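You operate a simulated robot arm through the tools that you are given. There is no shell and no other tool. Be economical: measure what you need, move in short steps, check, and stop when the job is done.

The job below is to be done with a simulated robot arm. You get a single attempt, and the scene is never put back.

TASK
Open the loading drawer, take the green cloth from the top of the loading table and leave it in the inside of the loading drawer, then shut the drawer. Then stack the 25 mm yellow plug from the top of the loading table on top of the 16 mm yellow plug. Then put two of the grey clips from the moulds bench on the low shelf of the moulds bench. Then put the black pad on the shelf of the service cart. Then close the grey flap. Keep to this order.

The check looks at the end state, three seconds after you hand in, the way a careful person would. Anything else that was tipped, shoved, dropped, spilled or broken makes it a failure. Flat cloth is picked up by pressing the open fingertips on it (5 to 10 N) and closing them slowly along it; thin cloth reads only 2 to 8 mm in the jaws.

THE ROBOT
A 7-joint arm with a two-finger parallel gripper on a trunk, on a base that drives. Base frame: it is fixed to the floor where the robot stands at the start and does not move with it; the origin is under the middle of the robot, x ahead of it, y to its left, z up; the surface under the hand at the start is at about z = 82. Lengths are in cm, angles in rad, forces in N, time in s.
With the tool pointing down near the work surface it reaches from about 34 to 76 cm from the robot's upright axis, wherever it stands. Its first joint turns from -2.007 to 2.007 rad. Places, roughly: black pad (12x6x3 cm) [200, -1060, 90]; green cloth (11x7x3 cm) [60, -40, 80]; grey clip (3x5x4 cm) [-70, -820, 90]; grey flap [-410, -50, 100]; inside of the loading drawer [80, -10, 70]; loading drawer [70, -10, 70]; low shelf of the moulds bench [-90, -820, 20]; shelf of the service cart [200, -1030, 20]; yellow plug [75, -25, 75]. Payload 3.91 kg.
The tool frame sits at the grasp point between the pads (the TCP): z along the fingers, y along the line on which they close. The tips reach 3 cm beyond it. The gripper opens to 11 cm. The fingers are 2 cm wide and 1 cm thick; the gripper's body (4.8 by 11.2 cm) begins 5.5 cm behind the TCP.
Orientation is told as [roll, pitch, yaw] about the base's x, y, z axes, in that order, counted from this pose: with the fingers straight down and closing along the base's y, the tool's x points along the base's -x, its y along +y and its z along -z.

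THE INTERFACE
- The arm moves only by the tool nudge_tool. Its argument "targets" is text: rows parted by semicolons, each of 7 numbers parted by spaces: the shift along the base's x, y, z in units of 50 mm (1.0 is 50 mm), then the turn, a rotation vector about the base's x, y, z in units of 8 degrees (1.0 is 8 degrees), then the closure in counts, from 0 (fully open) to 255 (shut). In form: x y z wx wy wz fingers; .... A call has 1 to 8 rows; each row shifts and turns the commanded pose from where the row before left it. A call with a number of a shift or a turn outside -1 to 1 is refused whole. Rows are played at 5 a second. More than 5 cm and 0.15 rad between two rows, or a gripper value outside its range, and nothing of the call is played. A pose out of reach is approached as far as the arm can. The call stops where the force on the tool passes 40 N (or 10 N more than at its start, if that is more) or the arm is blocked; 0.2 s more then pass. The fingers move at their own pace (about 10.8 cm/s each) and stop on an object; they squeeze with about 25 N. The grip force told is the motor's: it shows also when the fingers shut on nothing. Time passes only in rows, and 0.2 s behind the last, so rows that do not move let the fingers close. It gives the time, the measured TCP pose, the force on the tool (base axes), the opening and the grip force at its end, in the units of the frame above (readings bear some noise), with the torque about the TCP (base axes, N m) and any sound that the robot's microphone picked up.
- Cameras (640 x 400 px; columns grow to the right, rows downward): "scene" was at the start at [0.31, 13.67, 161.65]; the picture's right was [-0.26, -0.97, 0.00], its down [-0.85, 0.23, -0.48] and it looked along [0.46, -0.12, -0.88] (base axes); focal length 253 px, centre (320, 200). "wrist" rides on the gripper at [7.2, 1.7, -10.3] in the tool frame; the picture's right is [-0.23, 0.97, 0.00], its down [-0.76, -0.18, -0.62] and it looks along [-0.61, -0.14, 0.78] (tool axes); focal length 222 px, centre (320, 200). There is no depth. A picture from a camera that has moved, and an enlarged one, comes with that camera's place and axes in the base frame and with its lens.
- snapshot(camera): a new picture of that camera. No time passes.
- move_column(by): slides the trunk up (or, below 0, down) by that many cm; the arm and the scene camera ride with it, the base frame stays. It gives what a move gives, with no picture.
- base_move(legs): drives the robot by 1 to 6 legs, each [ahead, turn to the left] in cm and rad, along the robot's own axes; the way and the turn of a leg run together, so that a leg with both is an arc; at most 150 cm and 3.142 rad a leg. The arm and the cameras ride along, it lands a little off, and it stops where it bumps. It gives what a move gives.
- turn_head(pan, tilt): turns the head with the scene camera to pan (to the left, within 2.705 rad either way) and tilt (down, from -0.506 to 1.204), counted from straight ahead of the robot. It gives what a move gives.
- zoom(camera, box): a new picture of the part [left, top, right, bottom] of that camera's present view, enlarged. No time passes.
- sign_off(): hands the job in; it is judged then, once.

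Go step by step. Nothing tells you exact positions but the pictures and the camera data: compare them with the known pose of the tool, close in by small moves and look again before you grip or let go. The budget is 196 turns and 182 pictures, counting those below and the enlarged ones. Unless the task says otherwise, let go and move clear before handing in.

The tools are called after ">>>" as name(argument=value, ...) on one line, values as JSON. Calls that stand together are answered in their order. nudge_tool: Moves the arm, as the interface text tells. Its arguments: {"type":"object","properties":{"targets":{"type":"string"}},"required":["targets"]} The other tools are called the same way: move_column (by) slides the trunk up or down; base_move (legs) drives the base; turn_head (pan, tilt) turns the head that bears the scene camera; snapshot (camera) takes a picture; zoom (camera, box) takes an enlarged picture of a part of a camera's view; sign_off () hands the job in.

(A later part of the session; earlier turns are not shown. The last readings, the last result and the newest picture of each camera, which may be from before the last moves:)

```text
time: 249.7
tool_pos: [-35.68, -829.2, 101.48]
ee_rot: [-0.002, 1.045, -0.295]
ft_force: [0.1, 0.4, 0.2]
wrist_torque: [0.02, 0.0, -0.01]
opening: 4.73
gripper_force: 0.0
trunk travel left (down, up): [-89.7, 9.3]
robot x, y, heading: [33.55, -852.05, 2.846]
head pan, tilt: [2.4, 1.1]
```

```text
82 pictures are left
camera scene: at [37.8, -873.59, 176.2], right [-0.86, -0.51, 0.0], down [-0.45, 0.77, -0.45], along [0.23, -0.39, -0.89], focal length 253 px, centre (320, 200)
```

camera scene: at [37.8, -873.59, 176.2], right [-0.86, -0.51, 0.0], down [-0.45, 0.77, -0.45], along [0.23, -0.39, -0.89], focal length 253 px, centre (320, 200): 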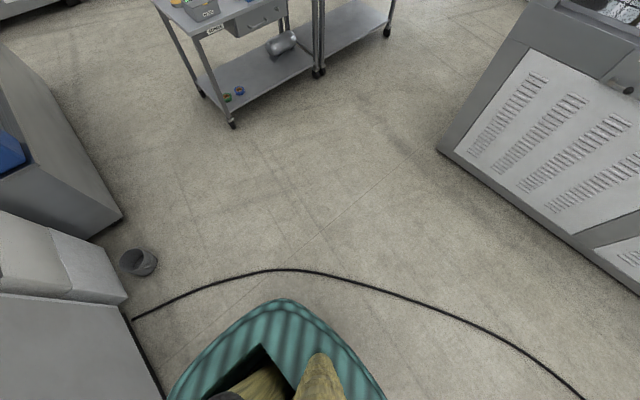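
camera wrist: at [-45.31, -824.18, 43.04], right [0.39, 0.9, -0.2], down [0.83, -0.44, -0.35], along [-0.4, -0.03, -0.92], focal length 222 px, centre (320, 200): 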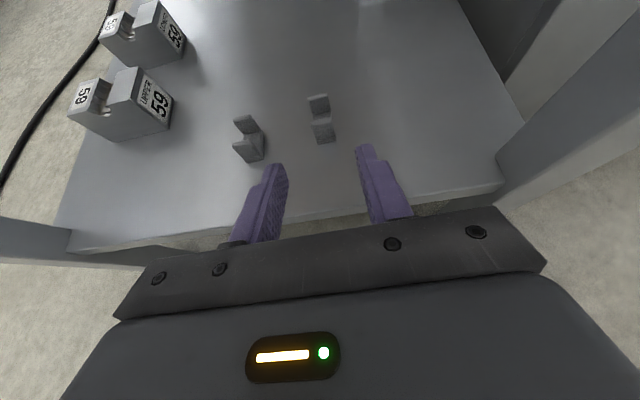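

The SERVICE cart is the nearer one, facing me; the black pad is about (193,-1049). A thin floor cable must be rolled over; I'll turn left and drive to about (126,-1029), then face the cart.

>>> nudge_tool(targets="0.8 -0.24 0.3 0 0 0 100;0.8 -0.24 0.3 0 0 0 100;0.6 -0.18 0 0 0 0 100")

>>> base_move(legs=[[0, 2.35], [100, 0]])

>>> turn_head(pan=0.4, tilt=0.6)

>>> snapshot(camera="scene")

```text
time: 250.5
tool_pos: [-24.32, -832.65, 104.42]
ee_rot: [-0.003, 1.046, -0.296]
ft_force: [0.1, 0.1, -1.1]
wrist_torque: [0.01, -0.02, -0.01]
opening: 6.68
gripper_force: 0.1
trunk travel left (down, up): [-89.7, 9.3]
robot x, y, heading: [33.42, -851.84, 2.845]
head pan, tilt: [2.4, 1.1]
```

```text
time: 264.8
tool_pos: [108.18, -994.15, 104.39]
ee_rot: [-0.002, 1.046, 2.061]
ft_force: [-0.5, -1.1, -0.4]
wrist_torque: [-0.02, 0.02, 0.0]
opening: 6.7
gripper_force: 0.1
trunk travel left (down, up): [-89.7, 9.3]
robot x, y, heading: [80.93, -939.8, -1.081]
head pan, tilt: [2.4, 1.1]
```

```text
time: 266.7
tool_pos: [108.05, -994.19, 104.4]
ee_rot: [-0.002, 1.045, 2.063]
ft_force: [0.3, -1.0, -1.2]
wrist_torque: [0.02, 0.0, 0.01]
opening: 6.67
gripper_force: 0.0
trunk travel left (down, up): [-89.7, 9.3]
robot x, y, heading: [80.68, -939.85, -1.083]
head pan, tilt: [0.4, 0.6]
```

```text
81 pictures are left
camera scene: at [98.34, -932.78, 180.05], right [-0.63, -0.78, 0.0], down [-0.44, 0.36, -0.82], along [0.64, -0.52, -0.57], focal length 253 px, centre (320, 200)
```

scene: 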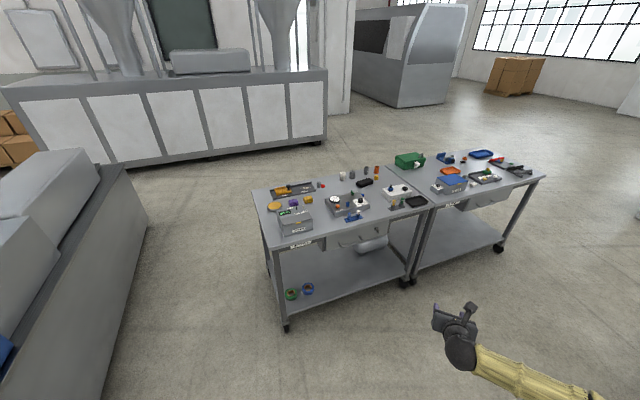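

The cable was no obstacle. Zooming on the service cart's top to identify the black pad.

>>> zoom(camera="scene", box=[245, 160, 445, 285])

>>> zoom(camera="scene", box=[330, 160, 440, 220])

```text
3.20 times, centred on (345, 222) of scene
camera zoom: at [98.34, -932.78, 180.05], right [-0.63, -0.78, 0.0], down [-0.44, 0.36, -0.82], along [0.64, -0.52, -0.57], focal length 809 px, centre (240, 128)
```

zoom: 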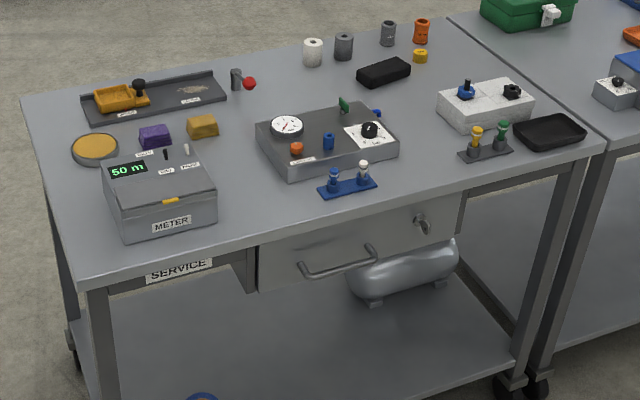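

```text
5.82 times, centred on (385, 190) of scene
camera zoom: at [98.34, -932.78, 180.05], right [-0.63, -0.78, 0.0], down [-0.44, 0.36, -0.82], along [0.64, -0.52, -0.57], focal length 1470 px, centre (-58, 258)
```

zoom: 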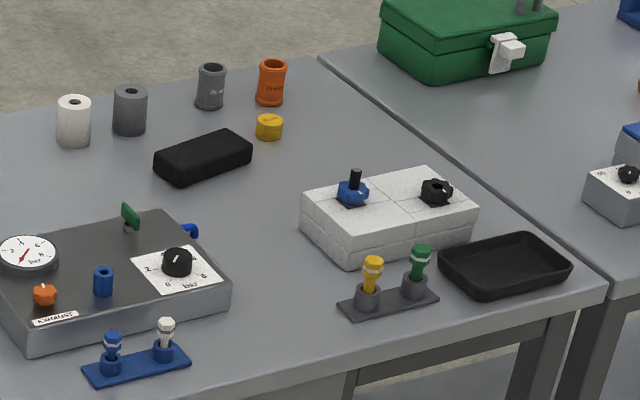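

The pad is nearer the cart's back edge (about 43 cm in from the front), so I'll go round the open right end of the carts and work from behind. First I reset the hand to point down, jaws closing fore-aft, and retract.

>>> nudge_tool(targets="-0.1 0.2 0 0.883 0.469 0 100;-0.1 0.2 0 0.883 0.469 0 100;-0.1 0.2 0 0.883 0.469 0 100;-0.1 0.2 0 0.883 0.469 0 100;-0.1 0.2 0 0.883 0.469 0 100;-0.1 0.2 0 0.883 0.469 0 100;-0.1 0.2 0 0.883 0.469 0 100;0 0 0 0.44 0.235 0 100")

>>> nudge_tool(targets="-0.1 0.2 0.1 0 0 1 60;-0.1 0.2 0.1 0 0 1 60;-0.1 0.2 0.1 0 0 1 60;0 0 0 0 0 1 60;0 0 0 0 0 1 60;0 0 0 0 0 1 60;0 0 0 0 0 1 60;0 0 0 0 0 1 60")

>>> nudge_tool(targets="0 0 0 0 0 1 60;0 0 0 0 0 1 60;0 0 0 0 0 1 60;0 0 0 0 0 0.25 60")

>>> turn_head(pan=0, tilt=0.5)

>>> base_move(legs=[[0, -0.633], [140, 0]])

>>> snapshot(camera="scene")

```text
time: 268.5
tool_pos: [104.43, -987.32, 104.39]
ee_rot: [-0.004, -0.003, 2.06]
ft_force: [0.7, -1.2, -1.3]
wrist_torque: [-0.03, -0.06, 0.0]
opening: 6.66
gripper_force: 0.0
trunk travel left (down, up): [-89.7, 9.3]
robot x, y, heading: [80.69, -939.73, -1.085]
head pan, tilt: [0.4, 0.6]
```

```text
time: 270.3
tool_pos: [102.95, -984.1, 106.0]
ee_rot: [-0.004, 0.0, -3.103]
ft_force: [-0.3, -1.0, 1.1]
wrist_torque: [0.0, -0.01, 0.02]
opening: 8.43
gripper_force: 0.1
trunk travel left (down, up): [-89.7, 9.3]
robot x, y, heading: [81.09, -939.35, -1.082]
head pan, tilt: [0.4, 0.6]
```

```text
time: 271.3
tool_pos: [103.06, -984.17, 105.94]
ee_rot: [-0.004, 0.0, -2.65]
ft_force: [0.3, 0.7, -0.3]
wrist_torque: [0.02, 0.01, -0.01]
opening: 8.41
gripper_force: 0.2
trunk travel left (down, up): [-89.7, 9.3]
robot x, y, heading: [80.68, -939.97, -1.089]
head pan, tilt: [0.4, 0.6]
```

```text
time: 272.2
tool_pos: [103.0, -984.09, 105.81]
ee_rot: [-0.003, 0.0, -2.652]
ft_force: [0.8, 0.0, -0.7]
wrist_torque: [-0.02, 0.01, 0.03]
opening: 8.42
gripper_force: 0.1
trunk travel left (down, up): [-89.7, 9.3]
robot x, y, heading: [80.84, -939.88, -1.086]
head pan, tilt: [0.0, 0.499]
```

```text
time: 282.6
tool_pos: [60.72, -1126.14, 105.94]
ee_rot: [-0.003, 0.0, 3.062]
ft_force: [0.5, -0.3, 0.0]
wrist_torque: [0.02, -0.02, 0.02]
opening: 8.39
gripper_force: 0.0
trunk travel left (down, up): [-89.7, 9.3]
robot x, y, heading: [65.76, -1076.85, -1.651]
head pan, tilt: [0.0, 0.499]
```

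```text
78 pictures are left
camera scene: at [81.0, -1081.04, 180.96], right [-1.0, 0.08, 0.0], down [0.04, 0.48, -0.88], along [-0.07, -0.87, -0.48], focal length 253 px, centre (320, 200)
```

scene: 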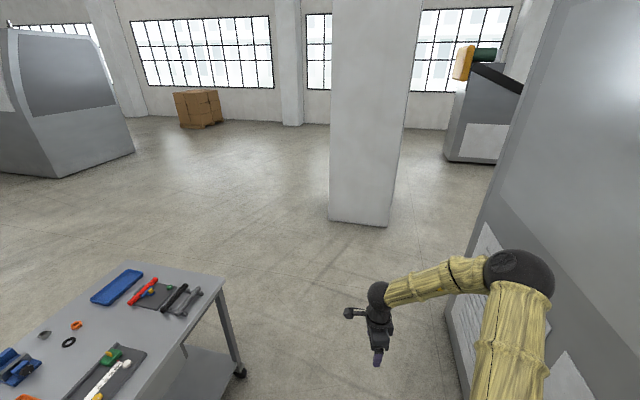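

Path past the second cart's end is clear (pillar well beyond). Driving around to behind the carts.

>>> base_move(legs=[[0, 0.05], [82, 0], [81, 0], [0, 1.29], [82, 0], [82, 0]])

>>> turn_head(pan=1.3, tilt=0.5)

>>> snapshot(camera="scene")

```text
time: 306.7
tool_pos: [259.79, -1313.25, 105.89]
ee_rot: [-0.003, 0.002, -1.924]
ft_force: [0.0, 0.8, 0.8]
wrist_torque: [0.02, 0.03, 0.01]
opening: 8.42
gripper_force: 0.2
trunk travel left (down, up): [-89.7, 9.3]
robot x, y, heading: [213.83, -1294.69, -0.357]
head pan, tilt: [0.0, 0.499]
```

```text
time: 308.1
tool_pos: [259.72, -1313.18, 105.92]
ee_rot: [-0.004, 0.001, -1.926]
ft_force: [-0.6, 0.5, 0.0]
wrist_torque: [0.02, 0.0, 0.0]
opening: 8.43
gripper_force: 0.1
trunk travel left (down, up): [-89.7, 9.3]
robot x, y, heading: [213.49, -1295.1, -0.357]
head pan, tilt: [1.3, 0.499]
```

```text
77 pictures are left
camera scene: at [218.71, -1271.02, 180.96], right [0.81, -0.59, 0.0], down [-0.28, -0.39, -0.88], along [0.51, 0.71, -0.48], focal length 253 px, centre (320, 200)
```

scene: 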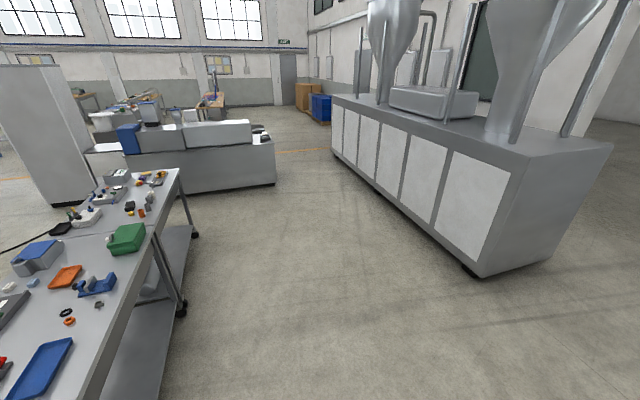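

Clear aisle behind the carts. Driving to about (270,-1081), raising, and turning to face the service cart's back.

>>> base_move(legs=[[0, 1.67], [110, 0], [111, 0]])

>>> move_column(by=9)

>>> base_move(legs=[[0, 1.54]])

>>> turn_head(pan=0, tilt=0.9)

>>> snapshot(camera="scene")

>>> snapshot(camera="wrist")

```text
time: 326.8
tool_pos: [295.25, -1036.18, 105.83]
ee_rot: [-0.003, 0.001, -0.304]
ft_force: [-0.3, 0.1, -0.6]
wrist_torque: [0.03, 0.0, -0.02]
opening: 8.46
gripper_force: 0.1
trunk travel left (down, up): [-89.7, 9.3]
robot x, y, heading: [279.08, -1083.31, 1.266]
head pan, tilt: [1.3, 0.499]
```

```text
time: 328.1
tool_pos: [295.26, -1036.15, 114.91]
ee_rot: [-0.004, -0.001, -0.303]
ft_force: [0.1, 0.1, 0.2]
wrist_torque: [-0.01, 0.0, -0.02]
opening: 8.41
gripper_force: 0.2
trunk travel left (down, up): [-98.7, 0.3]
robot x, y, heading: [279.24, -1083.07, 1.263]
head pan, tilt: [1.3, 0.499]
```

```text
time: 333.9
tool_pos: [232.72, -1065.9, 114.92]
ee_rot: [-0.003, 0.0, 1.24]
ft_force: [0.4, 0.8, 0.5]
wrist_torque: [0.01, 0.0, 0.01]
opening: 8.43
gripper_force: 0.0
trunk travel left (down, up): [-98.7, 0.3]
robot x, y, heading: [279.18, -1083.42, 2.812]
head pan, tilt: [1.3, 0.499]
```

```text
time: 335.4
tool_pos: [232.81, -1065.79, 115.05]
ee_rot: [-0.003, -0.001, 1.239]
ft_force: [0.0, 0.6, 0.6]
wrist_torque: [-0.02, -0.01, -0.02]
opening: 8.42
gripper_force: 0.1
trunk travel left (down, up): [-98.7, 0.3]
robot x, y, heading: [278.77, -1082.87, 2.807]
head pan, tilt: [0.0, 0.901]
```

```text
76 pictures are left
camera scene: at [272.78, -1096.98, 186.57], right [0.33, 0.95, 0.0], down [0.74, -0.26, -0.62], along [-0.59, 0.2, -0.78], focal length 253 px, centre (320, 200)
```

scene: 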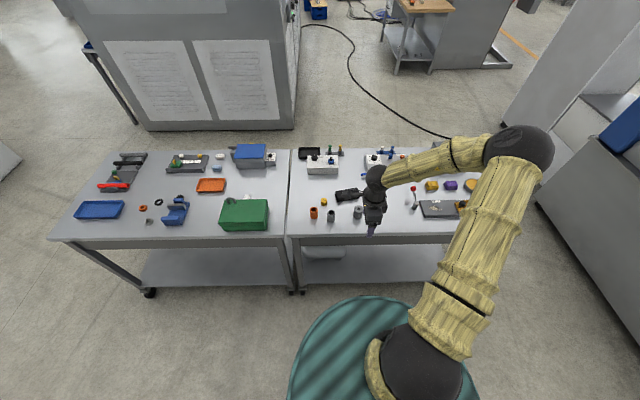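

```text
75 pictures are left
camera wrist: at [228.82, -1072.1, 125.29], right [-0.85, 0.53, 0.0], down [0.41, 0.66, 0.62], along [0.33, 0.53, -0.78], focal length 222 px, centre (320, 200)
```

wrist: 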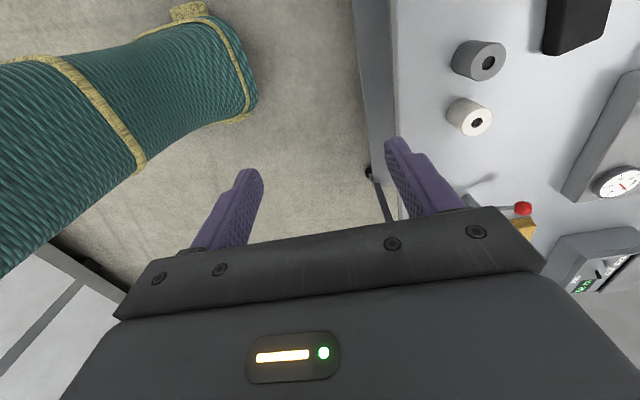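

The pad is at about (199.5,-1056). I'll drive 13 cm closer and look at it with the wrist camera from above.

>>> base_move(legs=[[13, 0.04]])

>>> nudge_tool(targets="-0.8 0.2 0 0 0 0 60;-0.8 0.2 0 0 0 0 60")

>>> snapshot(camera="wrist")

>>> zoom(camera="scene", box=[280, 130, 480, 255])

```text
time: 336.8
tool_pos: [219.96, -1063.85, 114.92]
ee_rot: [-0.002, 0.0, 1.279]
ft_force: [-0.2, 0.2, -0.3]
wrist_torque: [0.02, -0.01, -0.01]
opening: 8.38
gripper_force: 0.0
trunk travel left (down, up): [-98.7, 0.3]
robot x, y, heading: [266.99, -1079.4, 2.847]
head pan, tilt: [0.0, 0.901]
```

```text
time: 337.4
tool_pos: [211.8, -1061.82, 114.81]
ee_rot: [-0.003, -0.003, 1.281]
ft_force: [-0.3, 0.3, 0.5]
wrist_torque: [-0.01, -0.03, 0.03]
opening: 8.41
gripper_force: 0.1
trunk travel left (down, up): [-98.7, 0.3]
robot x, y, heading: [266.93, -1079.31, 2.845]
head pan, tilt: [0.0, 0.901]
```

```text
74 pictures are left
camera wrist: at [208.24, -1068.3, 125.09], right [-0.87, 0.5, 0.0], down [0.39, 0.68, 0.62], along [0.31, 0.54, -0.78], focal length 222 px, centre (320, 200)
```

wrist: 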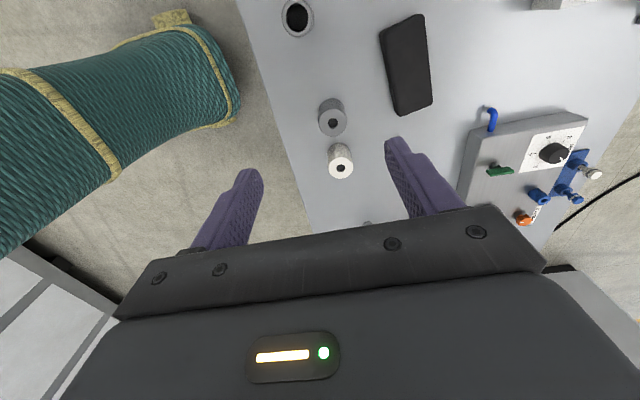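

```text
3.20 times, centred on (380, 192) of scene
camera zoom: at [261.12, -1093.29, 186.57], right [0.29, 0.96, 0.0], down [0.75, -0.23, -0.62], along [-0.59, 0.18, -0.78], focal length 809 px, centre (128, 224)
```

zoom: 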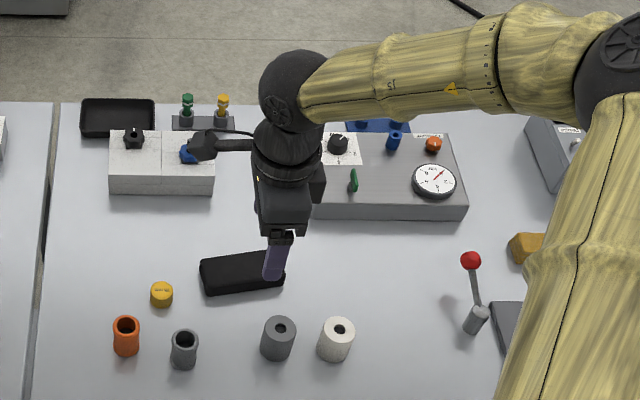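

The pad lies at (199.8,-1058.1), turned about 0.12 rad from the hand. Moving above it with the yaw correction and descending partway.

>>> nudge_tool(targets="-0.8 0.25 0 0 0 0.3 60;-0.8 0.25 0 0 0 0.3 60;-0.8 0.24 -0.2 0 0 0.27 60;0 0 -0.9 0 0 0 60;0 0 -0.9 0 0 0 60;0 0 -0.9 0 0 0 60;0 0 -0.9 0 0 0 60")

>>> snapshot(camera="wrist")

>>> zoom(camera="scene", box=[280, 130, 480, 255])

```text
time: 339.0
tool_pos: [199.6, -1058.26, 95.59]
ee_rot: [-0.003, -0.001, 1.404]
ft_force: [0.3, 0.5, -0.3]
wrist_torque: [-0.02, 0.03, -0.02]
opening: 8.41
gripper_force: 0.0
trunk travel left (down, up): [-98.7, 0.3]
robot x, y, heading: [266.87, -1079.38, 2.85]
head pan, tilt: [0.0, 0.901]
```

```text
72 pictures are left
camera wrist: at [196.83, -1065.12, 106.01], right [-0.92, 0.39, 0.0], down [0.3, 0.72, 0.62], along [0.24, 0.58, -0.78], focal length 222 px, centre (320, 200)
```

wrist: 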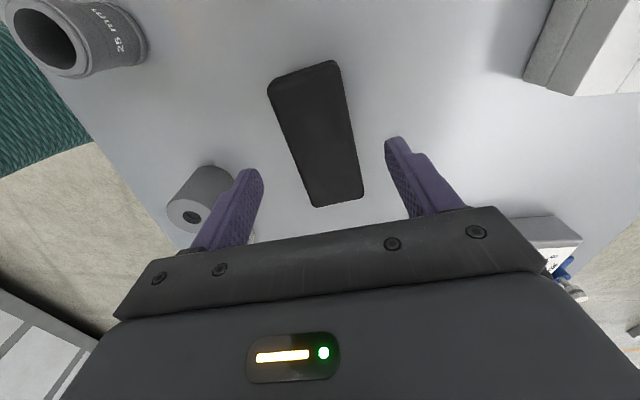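

```text
3.20 times, centred on (380, 192) of scene
camera zoom: at [261.14, -1093.41, 186.57], right [0.29, 0.96, 0.0], down [0.75, -0.23, -0.62], along [-0.59, 0.18, -0.78], focal length 809 px, centre (128, 224)
```

zoom: 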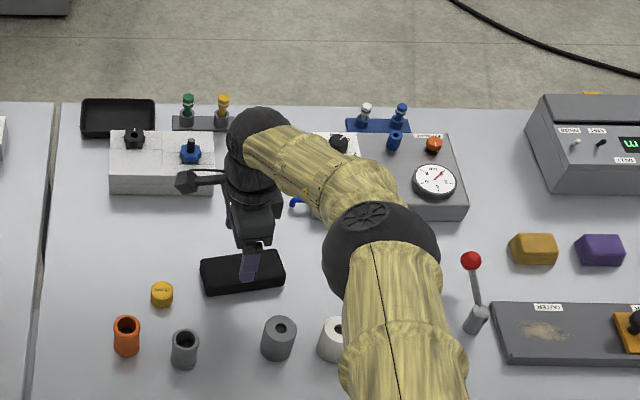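

Centred over the pad. Descending with the small yaw fix.

>>> nudge_tool(targets="0 0 -0.5 0 0 0.25 60;0 0 -0.5 0 0 0 60;0 0 -0.2 0 0 0 60")

>>> snapshot(camera="wrist")

>>> zoom(camera="scene", box=[320, 180, 400, 240])

```text
time: 339.8
tool_pos: [200.75, -1058.28, 89.8]
ee_rot: [-0.005, -0.002, 1.436]
ft_force: [-0.7, -0.8, -0.2]
wrist_torque: [0.05, 0.01, 0.02]
opening: 8.42
gripper_force: 0.0
out of reach, approached as far as the arm can: row 2
trunk travel left (down, up): [-98.7, 0.3]
robot x, y, heading: [267.2, -1079.61, 2.851]
head pan, tilt: [0.0, 0.901]
```

```text
70 pictures are left
camera wrist: at [198.1, -1065.25, 100.19], right [-0.93, 0.36, 0.0], down [0.28, 0.73, 0.63], along [0.22, 0.58, -0.78], focal length 222 px, centre (320, 200)
```

wrist: 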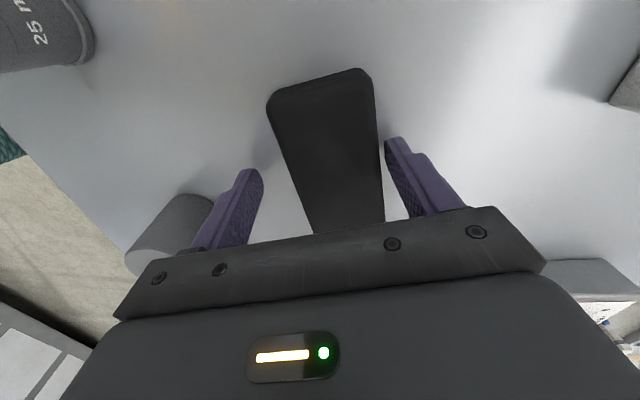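

```text
6.67 times, centred on (360, 210) of scene
camera zoom: at [261.2, -1093.47, 186.56], right [0.29, 0.96, 0.0], down [0.75, -0.23, -0.62], along [-0.59, 0.18, -0.78], focal length 1685 px, centre (53, 133)
```

zoom: 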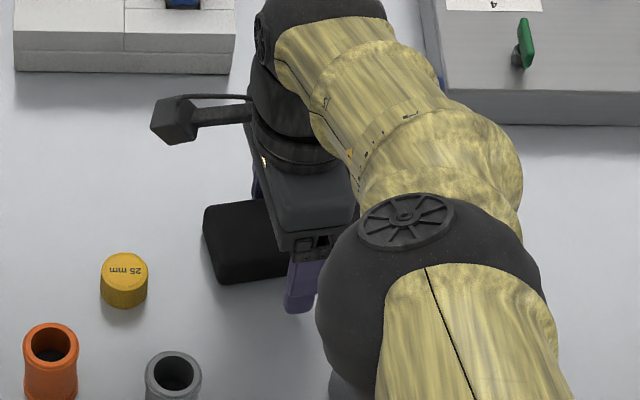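

I'm at the reach limit because the trunk is high. I'll raise the tool, lower the trunk, and re-centre.

>>> nudge_tool(targets="0 0 0.8 0 0 0 60;0 0 0.8 0 0 0 60;0 0 0.8 0 0 0 60;0 0 0.8 0 0 0 60;0 0 0.4 0 0 0 60")

>>> move_column(by=-14)

>>> snapshot(camera="wrist")

```text
time: 341.0
tool_pos: [200.74, -1058.26, 107.97]
ee_rot: [-0.003, 0.001, 1.436]
ft_force: [0.6, -0.6, -0.3]
wrist_torque: [0.0, -0.02, 0.02]
opening: 8.42
gripper_force: 0.1
trunk travel left (down, up): [-98.7, 0.3]
robot x, y, heading: [267.45, -1079.2, 2.847]
head pan, tilt: [0.0, 0.901]
```

```text
time: 342.6
tool_pos: [200.59, -1058.23, 93.93]
ee_rot: [-0.003, 0.0, 1.436]
ft_force: [-0.2, -0.7, -0.8]
wrist_torque: [0.03, -0.01, 0.02]
opening: 8.43
gripper_force: 0.2
trunk travel left (down, up): [-84.7, 14.3]
robot x, y, heading: [267.01, -1079.0, 2.845]
head pan, tilt: [0.0, 0.901]
```

```text
68 pictures are left
camera wrist: at [198.15, -1065.18, 104.29], right [-0.93, 0.36, 0.0], down [0.28, 0.73, 0.62], along [0.22, 0.58, -0.78], focal length 222 px, centre (320, 200)
```

wrist: 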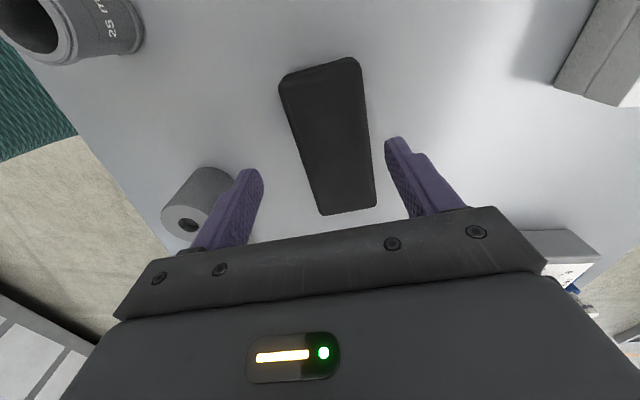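

Re-centring by -1 cm in x and descending.

>>> nudge_tool(targets="-0.2 0.02 -0.3 0 0 0 60;0 0 -0.4 0 0 0 60;0 0 -0.15 0 0 0 60;0 0 -0.1 0 0 0 60")

>>> snapshot(camera="wrist")

```text
time: 343.6
tool_pos: [199.58, -1058.11, 89.0]
ee_rot: [-0.006, -0.003, 1.436]
ft_force: [-0.3, -0.6, 0.4]
wrist_torque: [0.0, 0.01, 0.0]
opening: 8.41
gripper_force: 0.1
trunk travel left (down, up): [-84.7, 14.3]
robot x, y, heading: [267.22, -1079.31, 2.848]
head pan, tilt: [0.0, 0.901]
```

```text
67 pictures are left
camera wrist: at [197.09, -1065.09, 99.4], right [-0.93, 0.36, 0.0], down [0.28, 0.73, 0.62], along [0.22, 0.58, -0.78], focal length 222 px, centre (320, 200)
```

wrist: 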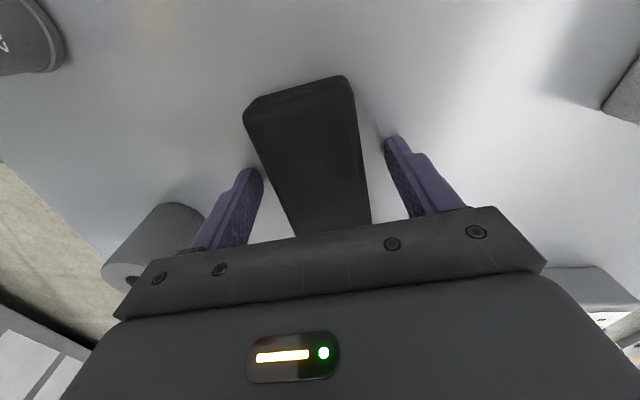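

Slightly off; shifting 4 mm toward the robot, then feeling for the table surface before closing.

>>> nudge_tool(targets="0.08 0 -0.06 0 0 0 60;0 0 -0.08 0 0 0 60")

>>> snapshot(camera="wrist")

```text
time: 344.2
tool_pos: [200.07, -1058.11, 88.99]
ee_rot: [0.005, -0.001, 1.437]
ft_force: [-1.9, -1.6, 34.2]
wrist_torque: [-0.35, -1.41, 0.01]
opening: 8.31
gripper_force: 0.1
trunk travel left (down, up): [-84.7, 14.3]
robot x, y, heading: [266.97, -1079.11, 2.85]
head pan, tilt: [0.0, 0.901]
```

```text
66 pictures are left
camera wrist: at [197.58, -1065.08, 99.37], right [-0.93, 0.36, 0.0], down [0.28, 0.73, 0.62], along [0.22, 0.58, -0.78], focal length 222 px, centre (320, 200)
```

wrist: 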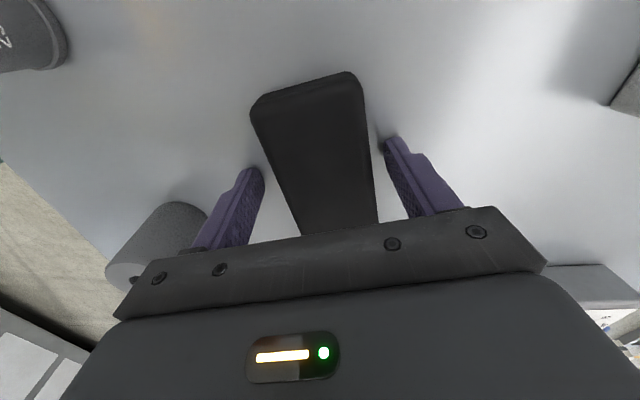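

The table is at z ≈ 86 (34 N contact). Raising 7 mm and closing on the pad.

>>> nudge_tool(targets="0 0 0.15 0 0 0 60;0 0 0 0 0 0 100;0 0 0 0 0 0 120;0 0 0 0 0 0 140;0 0 0 0 0 0 170;0 0 0 0 0 0 200;0 0 0 0 0 0 230")

>>> snapshot(camera="wrist")

```text
time: 345.8
tool_pos: [200.04, -1058.11, 89.17]
ee_rot: [-0.002, -0.001, 1.436]
ft_force: [0.9, 0.6, 0.0]
wrist_torque: [-0.01, 0.0, 0.01]
opening: 5.46
gripper_force: 25.1
trunk travel left (down, up): [-84.7, 14.3]
robot x, y, heading: [267.29, -1079.17, 2.848]
head pan, tilt: [0.0, 0.901]
```

```text
65 pictures are left
camera wrist: at [197.53, -1065.07, 99.55], right [-0.93, 0.36, 0.0], down [0.28, 0.73, 0.62], along [0.22, 0.58, -0.78], focal length 222 px, centre (320, 200)
```

wrist: 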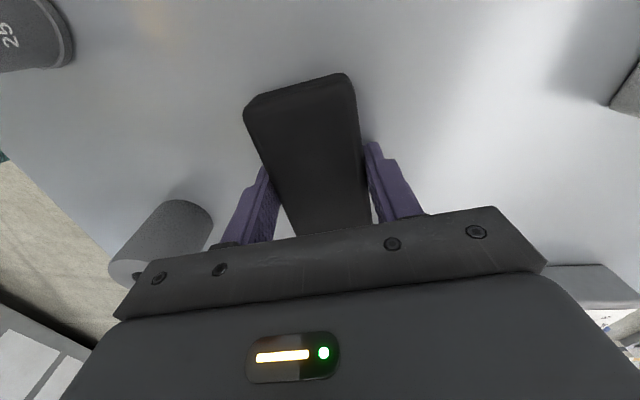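

Pad gripped (5.5 cm). Lifting it, backing away, and shifting the robot ~40 cm right so I reach a free part of the lower shelf (away from the tank).

>>> nudge_tool(targets="0 0 0.4 0 0 0 255;0 0 0.8 0 0 0 255;0 0 0.9 0 0 0 255;0 0 0.9 0 0 0 255")

>>> base_move(legs=[[-42, 0], [0, -1.57], [40, 0], [0, 1.57]])

>>> snapshot(camera="scene")

>>> snapshot(camera="wrist")

```text
time: 346.8
tool_pos: [200.28, -1058.07, 104.25]
ee_rot: [-0.004, 0.0, 1.436]
ft_force: [-0.1, 1.3, -1.8]
wrist_torque: [0.01, 0.03, -0.03]
opening: 5.49
gripper_force: 24.4
trunk travel left (down, up): [-84.7, 14.3]
robot x, y, heading: [267.17, -1079.12, 2.85]
head pan, tilt: [0.0, 0.901]
```

```text
time: 363.4
tool_pos: [256.67, -1024.88, 104.13]
ee_rot: [-0.005, 0.0, 1.345]
ft_force: [-0.4, -0.8, -1.6]
wrist_torque: [-0.01, -0.04, -0.02]
opening: 5.47
gripper_force: 25.0
trunk travel left (down, up): [-84.7, 14.3]
robot x, y, heading: [321.35, -1052.43, 2.759]
head pan, tilt: [0.0, 0.901]
```

```text
64 pictures are left
camera scene: at [314.12, -1065.67, 172.57], right [0.37, 0.93, 0.0], down [0.73, -0.29, -0.62], along [-0.58, 0.23, -0.78], focal length 253 px, centre (320, 200)
```

scene: 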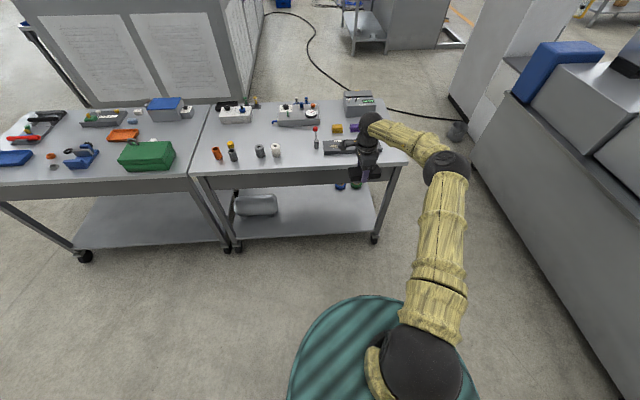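

```text
63 pictures are left
camera wrist: at [253.38, -1031.67, 114.5], right [-0.9, 0.44, 0.0], down [0.34, 0.7, 0.62], along [0.28, 0.56, -0.78], focal length 222 px, centre (320, 200)
```

wrist: 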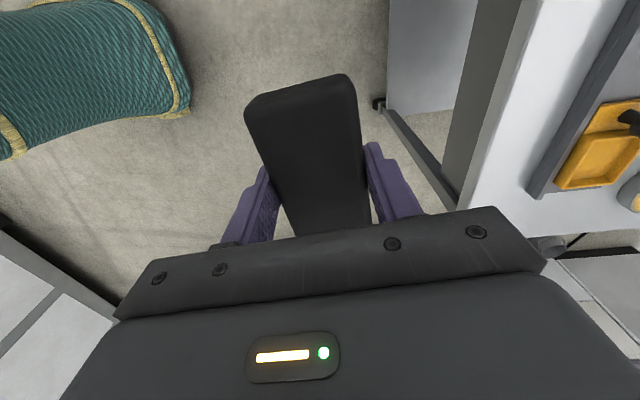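

The robot is now opposite the free shelf section (shelf back edge l≈561, z≈22). I'll square up, yaw the hand parallel, and pitch it ~50° toward the cart before lowering.

>>> base_move(legs=[[0, 0.09]])

>>> nudge_tool(targets="-0.07 -0.24 0 0 0 -0.56 255;-0.07 -0.24 0 0 0 -0.56 255;-0.07 -0.24 0 0.287 0.958 0 255;-0.07 -0.24 0 0.287 0.958 0 255;-0.07 -0.24 0 0.287 0.958 0 255;0 0 0 0.287 0.958 0 255;0 0 0 0.287 0.958 0 255;0 0 0 0.287 0.958 0 255")

>>> move_column(by=-40)

>>> move_column(by=-25)

>>> snapshot(camera="scene")

>>> snapshot(camera="wrist")

```text
time: 364.4
tool_pos: [254.47, -1030.99, 104.07]
ee_rot: [-0.003, -0.004, 1.435]
ft_force: [-0.1, 0.1, -1.7]
wrist_torque: [-0.03, -0.01, 0.03]
opening: 5.47
gripper_force: 25.1
trunk travel left (down, up): [-84.7, 14.3]
robot x, y, heading: [321.45, -1051.98, 2.842]
head pan, tilt: [0.0, 0.901]
```

```text
time: 366.1
tool_pos: [252.73, -1036.89, 104.05]
ee_rot: [0.835, 0.002, 1.277]
ft_force: [0.1, 0.4, -2.3]
wrist_torque: [-0.04, -0.03, 0.0]
opening: 5.48
gripper_force: 25.4
trunk travel left (down, up): [-84.7, 14.3]
robot x, y, heading: [321.63, -1052.06, 2.846]
head pan, tilt: [0.0, 0.901]
```

```text
time: 370.0
tool_pos: [252.8, -1036.88, 64.14]
ee_rot: [0.835, 0.0, 1.278]
ft_force: [1.1, 0.1, -2.6]
wrist_torque: [0.0, -0.07, -0.02]
opening: 5.52
gripper_force: 25.2
trunk travel left (down, up): [-44.7, 54.3]
robot x, y, heading: [321.48, -1051.9, 2.849]
head pan, tilt: [0.0, 0.901]
```

```text
time: 372.6
tool_pos: [252.73, -1036.91, 39.1]
ee_rot: [0.835, 0.0, 1.277]
ft_force: [-0.3, 0.3, -2.6]
wrist_torque: [-0.04, -0.03, -0.01]
opening: 5.46
gripper_force: 24.6
trunk travel left (down, up): [-19.7, 79.3]
robot x, y, heading: [321.26, -1052.26, 2.846]
head pan, tilt: [0.0, 0.901]
```

```text
62 pictures are left
camera scene: at [315.4, -1066.26, 107.58], right [0.29, 0.96, 0.0], down [0.75, -0.23, -0.62], along [-0.59, 0.18, -0.78], focal length 253 px, centre (320, 200)
```

scene: 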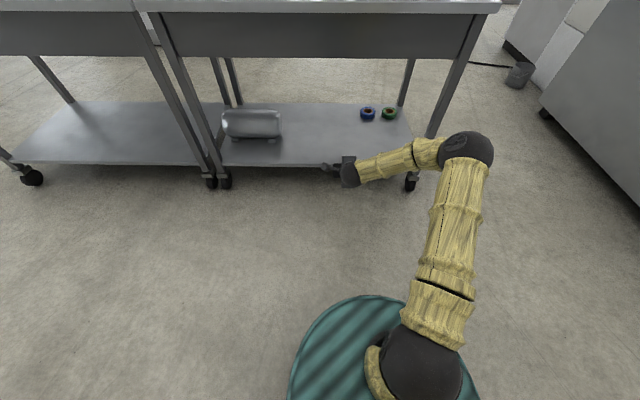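

```text
61 pictures are left
camera wrist: at [257.05, -1045.69, 47.33], right [-0.56, 0.41, 0.72], down [0.78, 0.56, 0.29], along [-0.29, 0.72, -0.63], focal length 222 px, centre (320, 200)
```

wrist: 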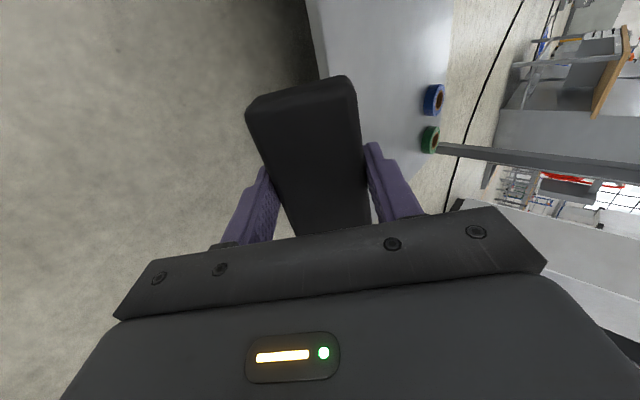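

The pad is tilted and at shelf level, opposite the free area. Driving forward to bring it over the shelf.

>>> base_move(legs=[[36, 0]])

>>> snapshot(camera="scene")

>>> snapshot(camera="wrist")

```text
time: 375.2
tool_pos: [218.74, -1026.7, 38.88]
ee_rot: [0.834, 0.0, 1.28]
ft_force: [-1.0, -0.8, -2.3]
wrist_torque: [-0.02, 0.01, -0.01]
opening: 5.5
gripper_force: 25.0
trunk travel left (down, up): [-19.7, 79.3]
robot x, y, heading: [287.25, -1041.96, 2.846]
head pan, tilt: [0.0, 0.901]
```

```text
60 pictures are left
camera scene: at [281.4, -1055.98, 107.57], right [0.29, 0.96, 0.0], down [0.75, -0.23, -0.62], along [-0.59, 0.18, -0.78], focal length 253 px, centre (320, 200)
```

scene: 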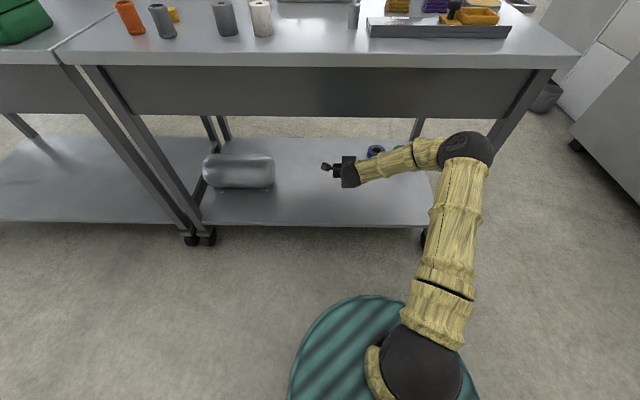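

```text
59 pictures are left
camera wrist: at [223.01, -1035.55, 47.32], right [-0.56, 0.41, 0.72], down [0.78, 0.56, 0.29], along [-0.29, 0.72, -0.63], focal length 222 px, centre (320, 200)
```

wrist: 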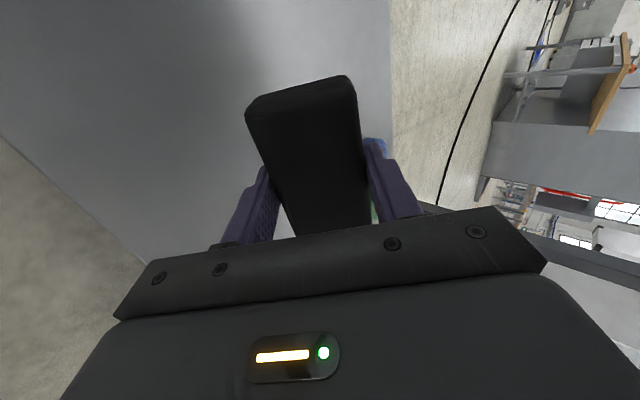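

Over the shelf at (u 908, l 550), clear of tank and tapes. Lowering with the trunk so the elbow keeps its clearance from the leg.

>>> move_column(by=-9)

>>> snapshot(camera="wrist")

>>> snapshot(camera="scene")

```text
time: 376.4
tool_pos: [218.72, -1026.73, 30.06]
ee_rot: [0.834, 0.0, 1.279]
ft_force: [0.4, 0.1, -2.5]
wrist_torque: [-0.03, -0.01, 0.0]
opening: 5.5
gripper_force: 25.3
trunk travel left (down, up): [-10.7, 88.3]
robot x, y, heading: [286.96, -1041.83, 2.851]
head pan, tilt: [0.0, 0.901]
```

```text
58 pictures are left
camera wrist: at [223.01, -1035.55, 38.32], right [-0.56, 0.41, 0.72], down [0.78, 0.56, 0.29], along [-0.29, 0.72, -0.63], focal length 222 px, centre (320, 200)
```

wrist: 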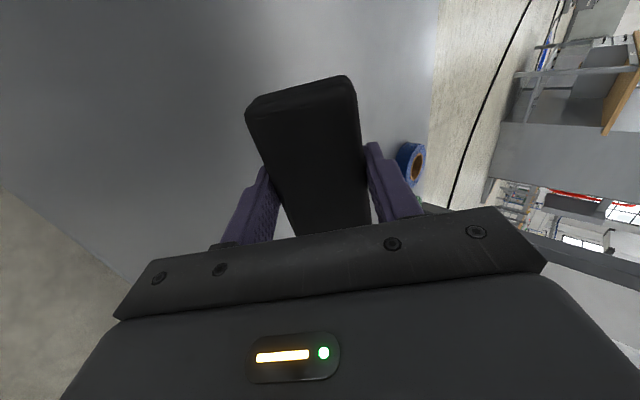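

```text
57 pictures are left
camera scene: at [281.41, -1055.98, 98.57], right [0.29, 0.96, 0.0], down [0.75, -0.23, -0.62], along [-0.59, 0.18, -0.78], focal length 253 px, centre (320, 200)
```

scene: 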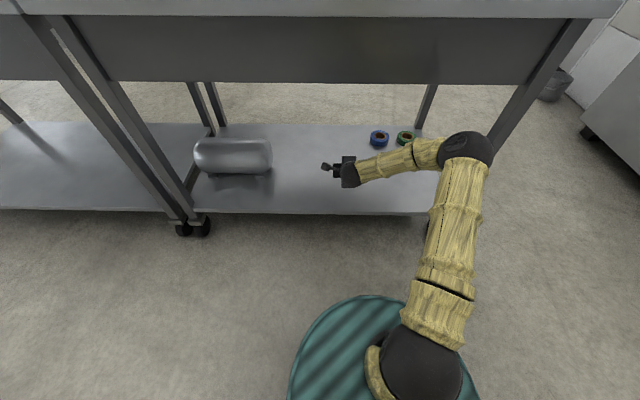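

Continuing down gently with force watch.

>>> nudge_tool(targets="0 0 -0.2 0 0 0 255;0 0 -0.2 0 0 0 255;0 0 -0.1 0 0 0 255")

>>> snapshot(camera="wrist")

```text
time: 377.2
tool_pos: [218.69, -1026.81, 27.49]
ee_rot: [0.835, 0.0, 1.28]
ft_force: [-0.1, 1.1, -1.5]
wrist_torque: [-0.02, 0.0, 0.03]
opening: 5.46
gripper_force: 25.0
trunk travel left (down, up): [-10.7, 88.3]
robot x, y, heading: [287.19, -1041.83, 2.845]
head pan, tilt: [0.0, 0.901]
```

```text
56 pictures are left
camera wrist: at [223.0, -1035.62, 35.79], right [-0.56, 0.41, 0.72], down [0.77, 0.56, 0.29], along [-0.29, 0.72, -0.63], focal length 222 px, centre (320, 200)
```

wrist: 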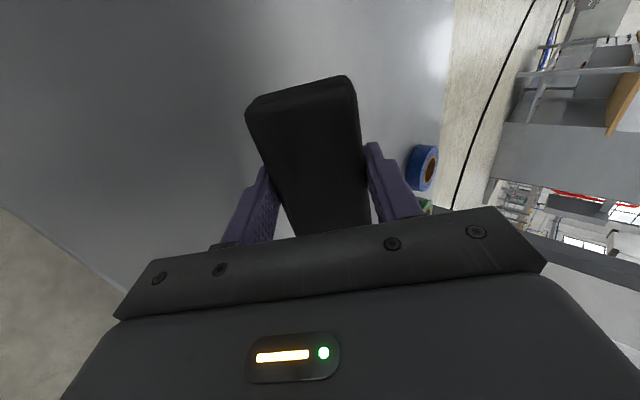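

>>> nudge_tool(targets="0 0 -0.2 0 0 0 255;0 0 -0.1 0 0 0 255;0 0 -0.1 0 0 0 255")

```text
time: 378.0
tool_pos: [218.76, -1026.76, 25.57]
ee_rot: [0.836, 0.001, 1.279]
ft_force: [0.2, -0.2, -2.1]
wrist_torque: [-0.01, -0.02, -0.01]
opening: 5.47
gripper_force: 24.6
trunk travel left (down, up): [-10.7, 88.3]
robot x, y, heading: [287.09, -1042.13, 2.855]
head pan, tilt: [0.0, 0.901]
```

Still free of contact; continuing in small steps.

>>> nudge_tool(targets="0 0 -0.1 0 0 0 255;0 0 -0.1 0 0 0 255;0 0 -0.08 0 0 0 255;0 0 -0.08 0 0 0 255")

>>> snapshot(camera="scene")

```text
time: 379.0
tool_pos: [218.61, -1026.65, 24.35]
ee_rot: [0.841, 0.001, 1.281]
ft_force: [24.3, -2.0, 29.3]
wrist_torque: [-0.11, -1.29, 0.0]
opening: 5.46
gripper_force: 25.0
trunk travel left (down, up): [-10.7, 88.3]
robot x, y, heading: [287.55, -1041.91, 2.85]
head pan, tilt: [0.0, 0.901]
```

```text
55 pictures are left
camera scene: at [281.71, -1056.05, 98.65], right [0.29, 0.96, 0.0], down [0.75, -0.23, -0.62], along [-0.6, 0.18, -0.78], focal length 253 px, centre (320, 200)
```

scene: 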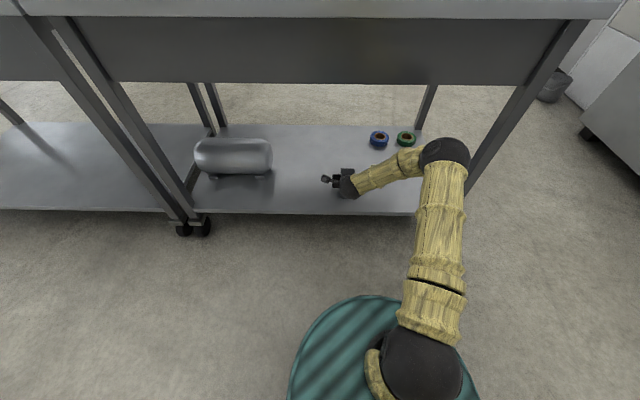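

Contact found. I'll raise 1.6 cm so the lower finger has room, then open so the pad settles flat.

>>> nudge_tool(targets="0 0 0.2 0 0 0 255;0 0 0.12 0 0 0 255;0 0 0 0 0 0 110;0 0 0 0 0 0 90;0 0 0 0 0 0 70;0 0 0 0 0 0 70")

>>> snapshot(camera="wrist")

>>> zoom(camera="scene", box=[200, 110, 460, 230])

```text
time: 380.4
tool_pos: [218.77, -1026.72, 25.41]
ee_rot: [0.835, 0.0, 1.278]
ft_force: [0.4, 0.0, 0.1]
wrist_torque: [-0.02, 0.01, 0.06]
opening: 7.97
gripper_force: 0.2
trunk travel left (down, up): [-10.7, 88.3]
robot x, y, heading: [287.62, -1041.72, 2.846]
head pan, tilt: [0.0, 0.901]
```

```text
54 pictures are left
camera wrist: at [222.97, -1035.57, 33.68], right [-0.56, 0.41, 0.72], down [0.78, 0.56, 0.29], along [-0.29, 0.72, -0.63], focal length 222 px, centre (320, 200)
```

wrist: 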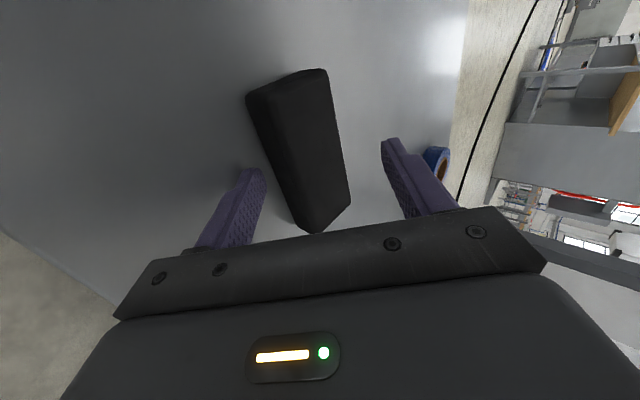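

```text
2.46 times, centred on (330, 170) of scene
camera zoom: at [281.42, -1055.99, 98.57], right [0.29, 0.96, 0.0], down [0.75, -0.23, -0.62], along [-0.59, 0.18, -0.78], focal length 622 px, centre (295, 274)
```

zoom: 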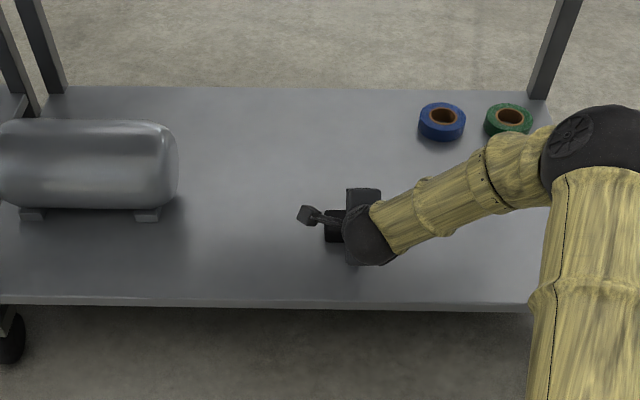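

The pad dropped flat on the shelf. Withdrawing along the hand's axis.

>>> nudge_tool(targets="0.28 -0.08 0.27 0 0 0 70;0.42 -0.13 0.4 0 0 0 70;0.42 -0.13 0.4 0 0 0 70;0.5 -0.15 0.4 0 0 0 70;0.6 -0.18 0.3 0 0 0 70")

>>> base_move(legs=[[-40, 0]])

>>> move_column(by=35)

>>> snapshot(camera="scene")

```text
time: 381.6
tool_pos: [230.05, -1030.12, 34.23]
ee_rot: [0.835, 0.0, 1.28]
ft_force: [0.8, 0.3, -1.3]
wrist_torque: [0.0, 0.04, 0.03]
opening: 7.95
gripper_force: 0.0
trunk travel left (down, up): [-10.7, 88.3]
robot x, y, heading: [287.3, -1041.93, 2.851]
head pan, tilt: [0.0, 0.901]
```

```text
time: 384.4
tool_pos: [267.95, -1041.61, 34.2]
ee_rot: [0.835, 0.0, 1.28]
ft_force: [-1.1, 0.8, 0.5]
wrist_torque: [-0.02, 0.0, 0.05]
opening: 7.97
gripper_force: 0.0
trunk travel left (down, up): [-10.7, 88.3]
robot x, y, heading: [325.74, -1053.49, 2.849]
head pan, tilt: [0.0, 0.901]
```

```text
time: 387.9
tool_pos: [267.93, -1041.64, 69.11]
ee_rot: [0.835, -0.002, 1.281]
ft_force: [-0.5, 0.2, -0.2]
wrist_torque: [-0.03, 0.02, 0.0]
opening: 7.98
gripper_force: 0.0
trunk travel left (down, up): [-45.7, 53.3]
robot x, y, heading: [325.34, -1053.48, 2.849]
head pan, tilt: [0.0, 0.901]
```

```text
52 pictures are left
camera scene: at [319.42, -1067.42, 133.57], right [0.29, 0.96, 0.0], down [0.75, -0.23, -0.62], along [-0.59, 0.18, -0.78], focal length 253 px, centre (320, 200)
```

scene: 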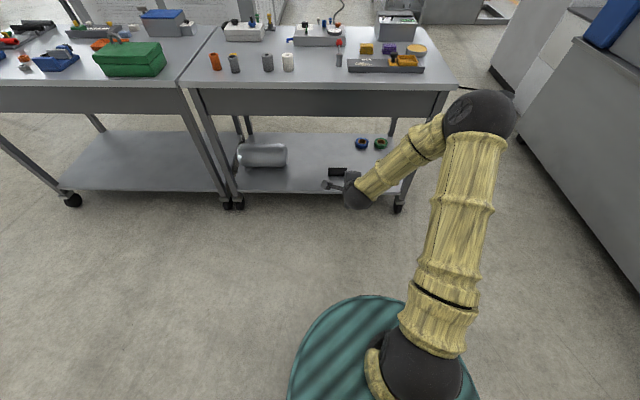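

The pad lies on the service cart's shelf, everything else upright. Now the long drive back for the grey flap: I'll set the hand vertical and retract, then go round via the aisle behind the counters.

>>> nudge_tool(targets="0.1 -0.03 0.3 -0.287 -0.958 0 150;0.1 -0.03 0.3 -0.287 -0.958 0 150;0.1 -0.03 0.3 -0.287 -0.958 0 150;0.1 -0.03 0.3 -0.287 -0.958 0 200;0.1 -0.03 0.3 -0.287 -0.958 0 255;0.1 -0.03 0.3 -0.287 -0.958 0 255;0 0 0 0 0 0 255")

>>> turn_head(pan=0.2, tilt=0.4)

>>> move_column(by=35)

>>> base_move(legs=[[0, -2.163], [124, 0], [0, 0.573]])

>>> snapshot(camera="scene")

```text
time: 389.4
tool_pos: [270.57, -1042.17, 77.79]
ee_rot: [0.05, -0.005, 1.279]
ft_force: [-0.4, -0.1, 0.2]
wrist_torque: [-0.01, -0.01, 0.0]
opening: 0.0
gripper_force: 25.1
out of reach, approached as far as the arm can: row 3
trunk travel left (down, up): [-45.7, 53.3]
robot x, y, heading: [325.27, -1053.52, 2.85]
head pan, tilt: [0.0, 0.901]
```

```text
time: 390.4
tool_pos: [270.65, -1042.04, 77.73]
ee_rot: [0.052, -0.007, 1.276]
ft_force: [0.1, 0.1, 0.6]
wrist_torque: [-0.02, 0.0, -0.02]
opening: 0.0
gripper_force: 25.6
trunk travel left (down, up): [-45.7, 53.3]
robot x, y, heading: [325.29, -1053.59, 2.855]
head pan, tilt: [0.201, 0.4]
```

```text
time: 393.8
tool_pos: [270.59, -1042.09, 112.71]
ee_rot: [0.051, -0.009, 1.276]
ft_force: [-0.4, 0.2, 0.3]
wrist_torque: [0.0, 0.03, 0.0]
opening: 0.0
gripper_force: 24.9
trunk travel left (down, up): [-80.7, 18.3]
robot x, y, heading: [325.63, -1053.57, 2.851]
head pan, tilt: [0.201, 0.4]
```

```text
time: 410.7
tool_pos: [433.57, -919.17, 112.78]
ee_rot: [0.052, -0.008, -0.331]
ft_force: [-0.3, 0.6, 0.4]
wrist_torque: [-0.03, -0.01, 0.01]
opening: 0.0
gripper_force: 24.9
trunk travel left (down, up): [-80.7, 18.3]
robot x, y, heading: [420.14, -973.55, 1.241]
head pan, tilt: [0.201, 0.4]
```

```text
51 pictures are left
camera scene: at [405.08, -964.98, 172.87], right [0.99, -0.13, 0.0], down [-0.05, -0.39, -0.92], along [0.12, 0.91, -0.39], focal length 253 px, centre (320, 200)
```

scene: 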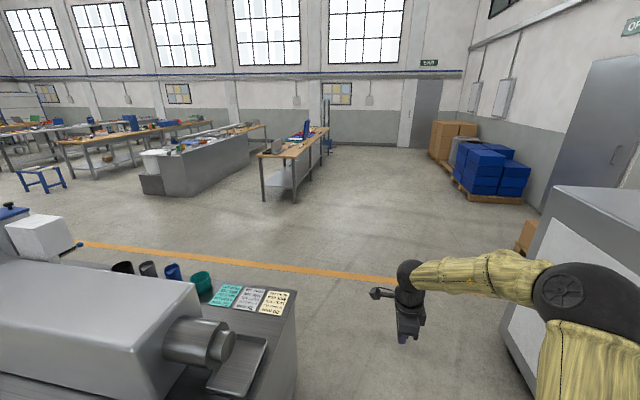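

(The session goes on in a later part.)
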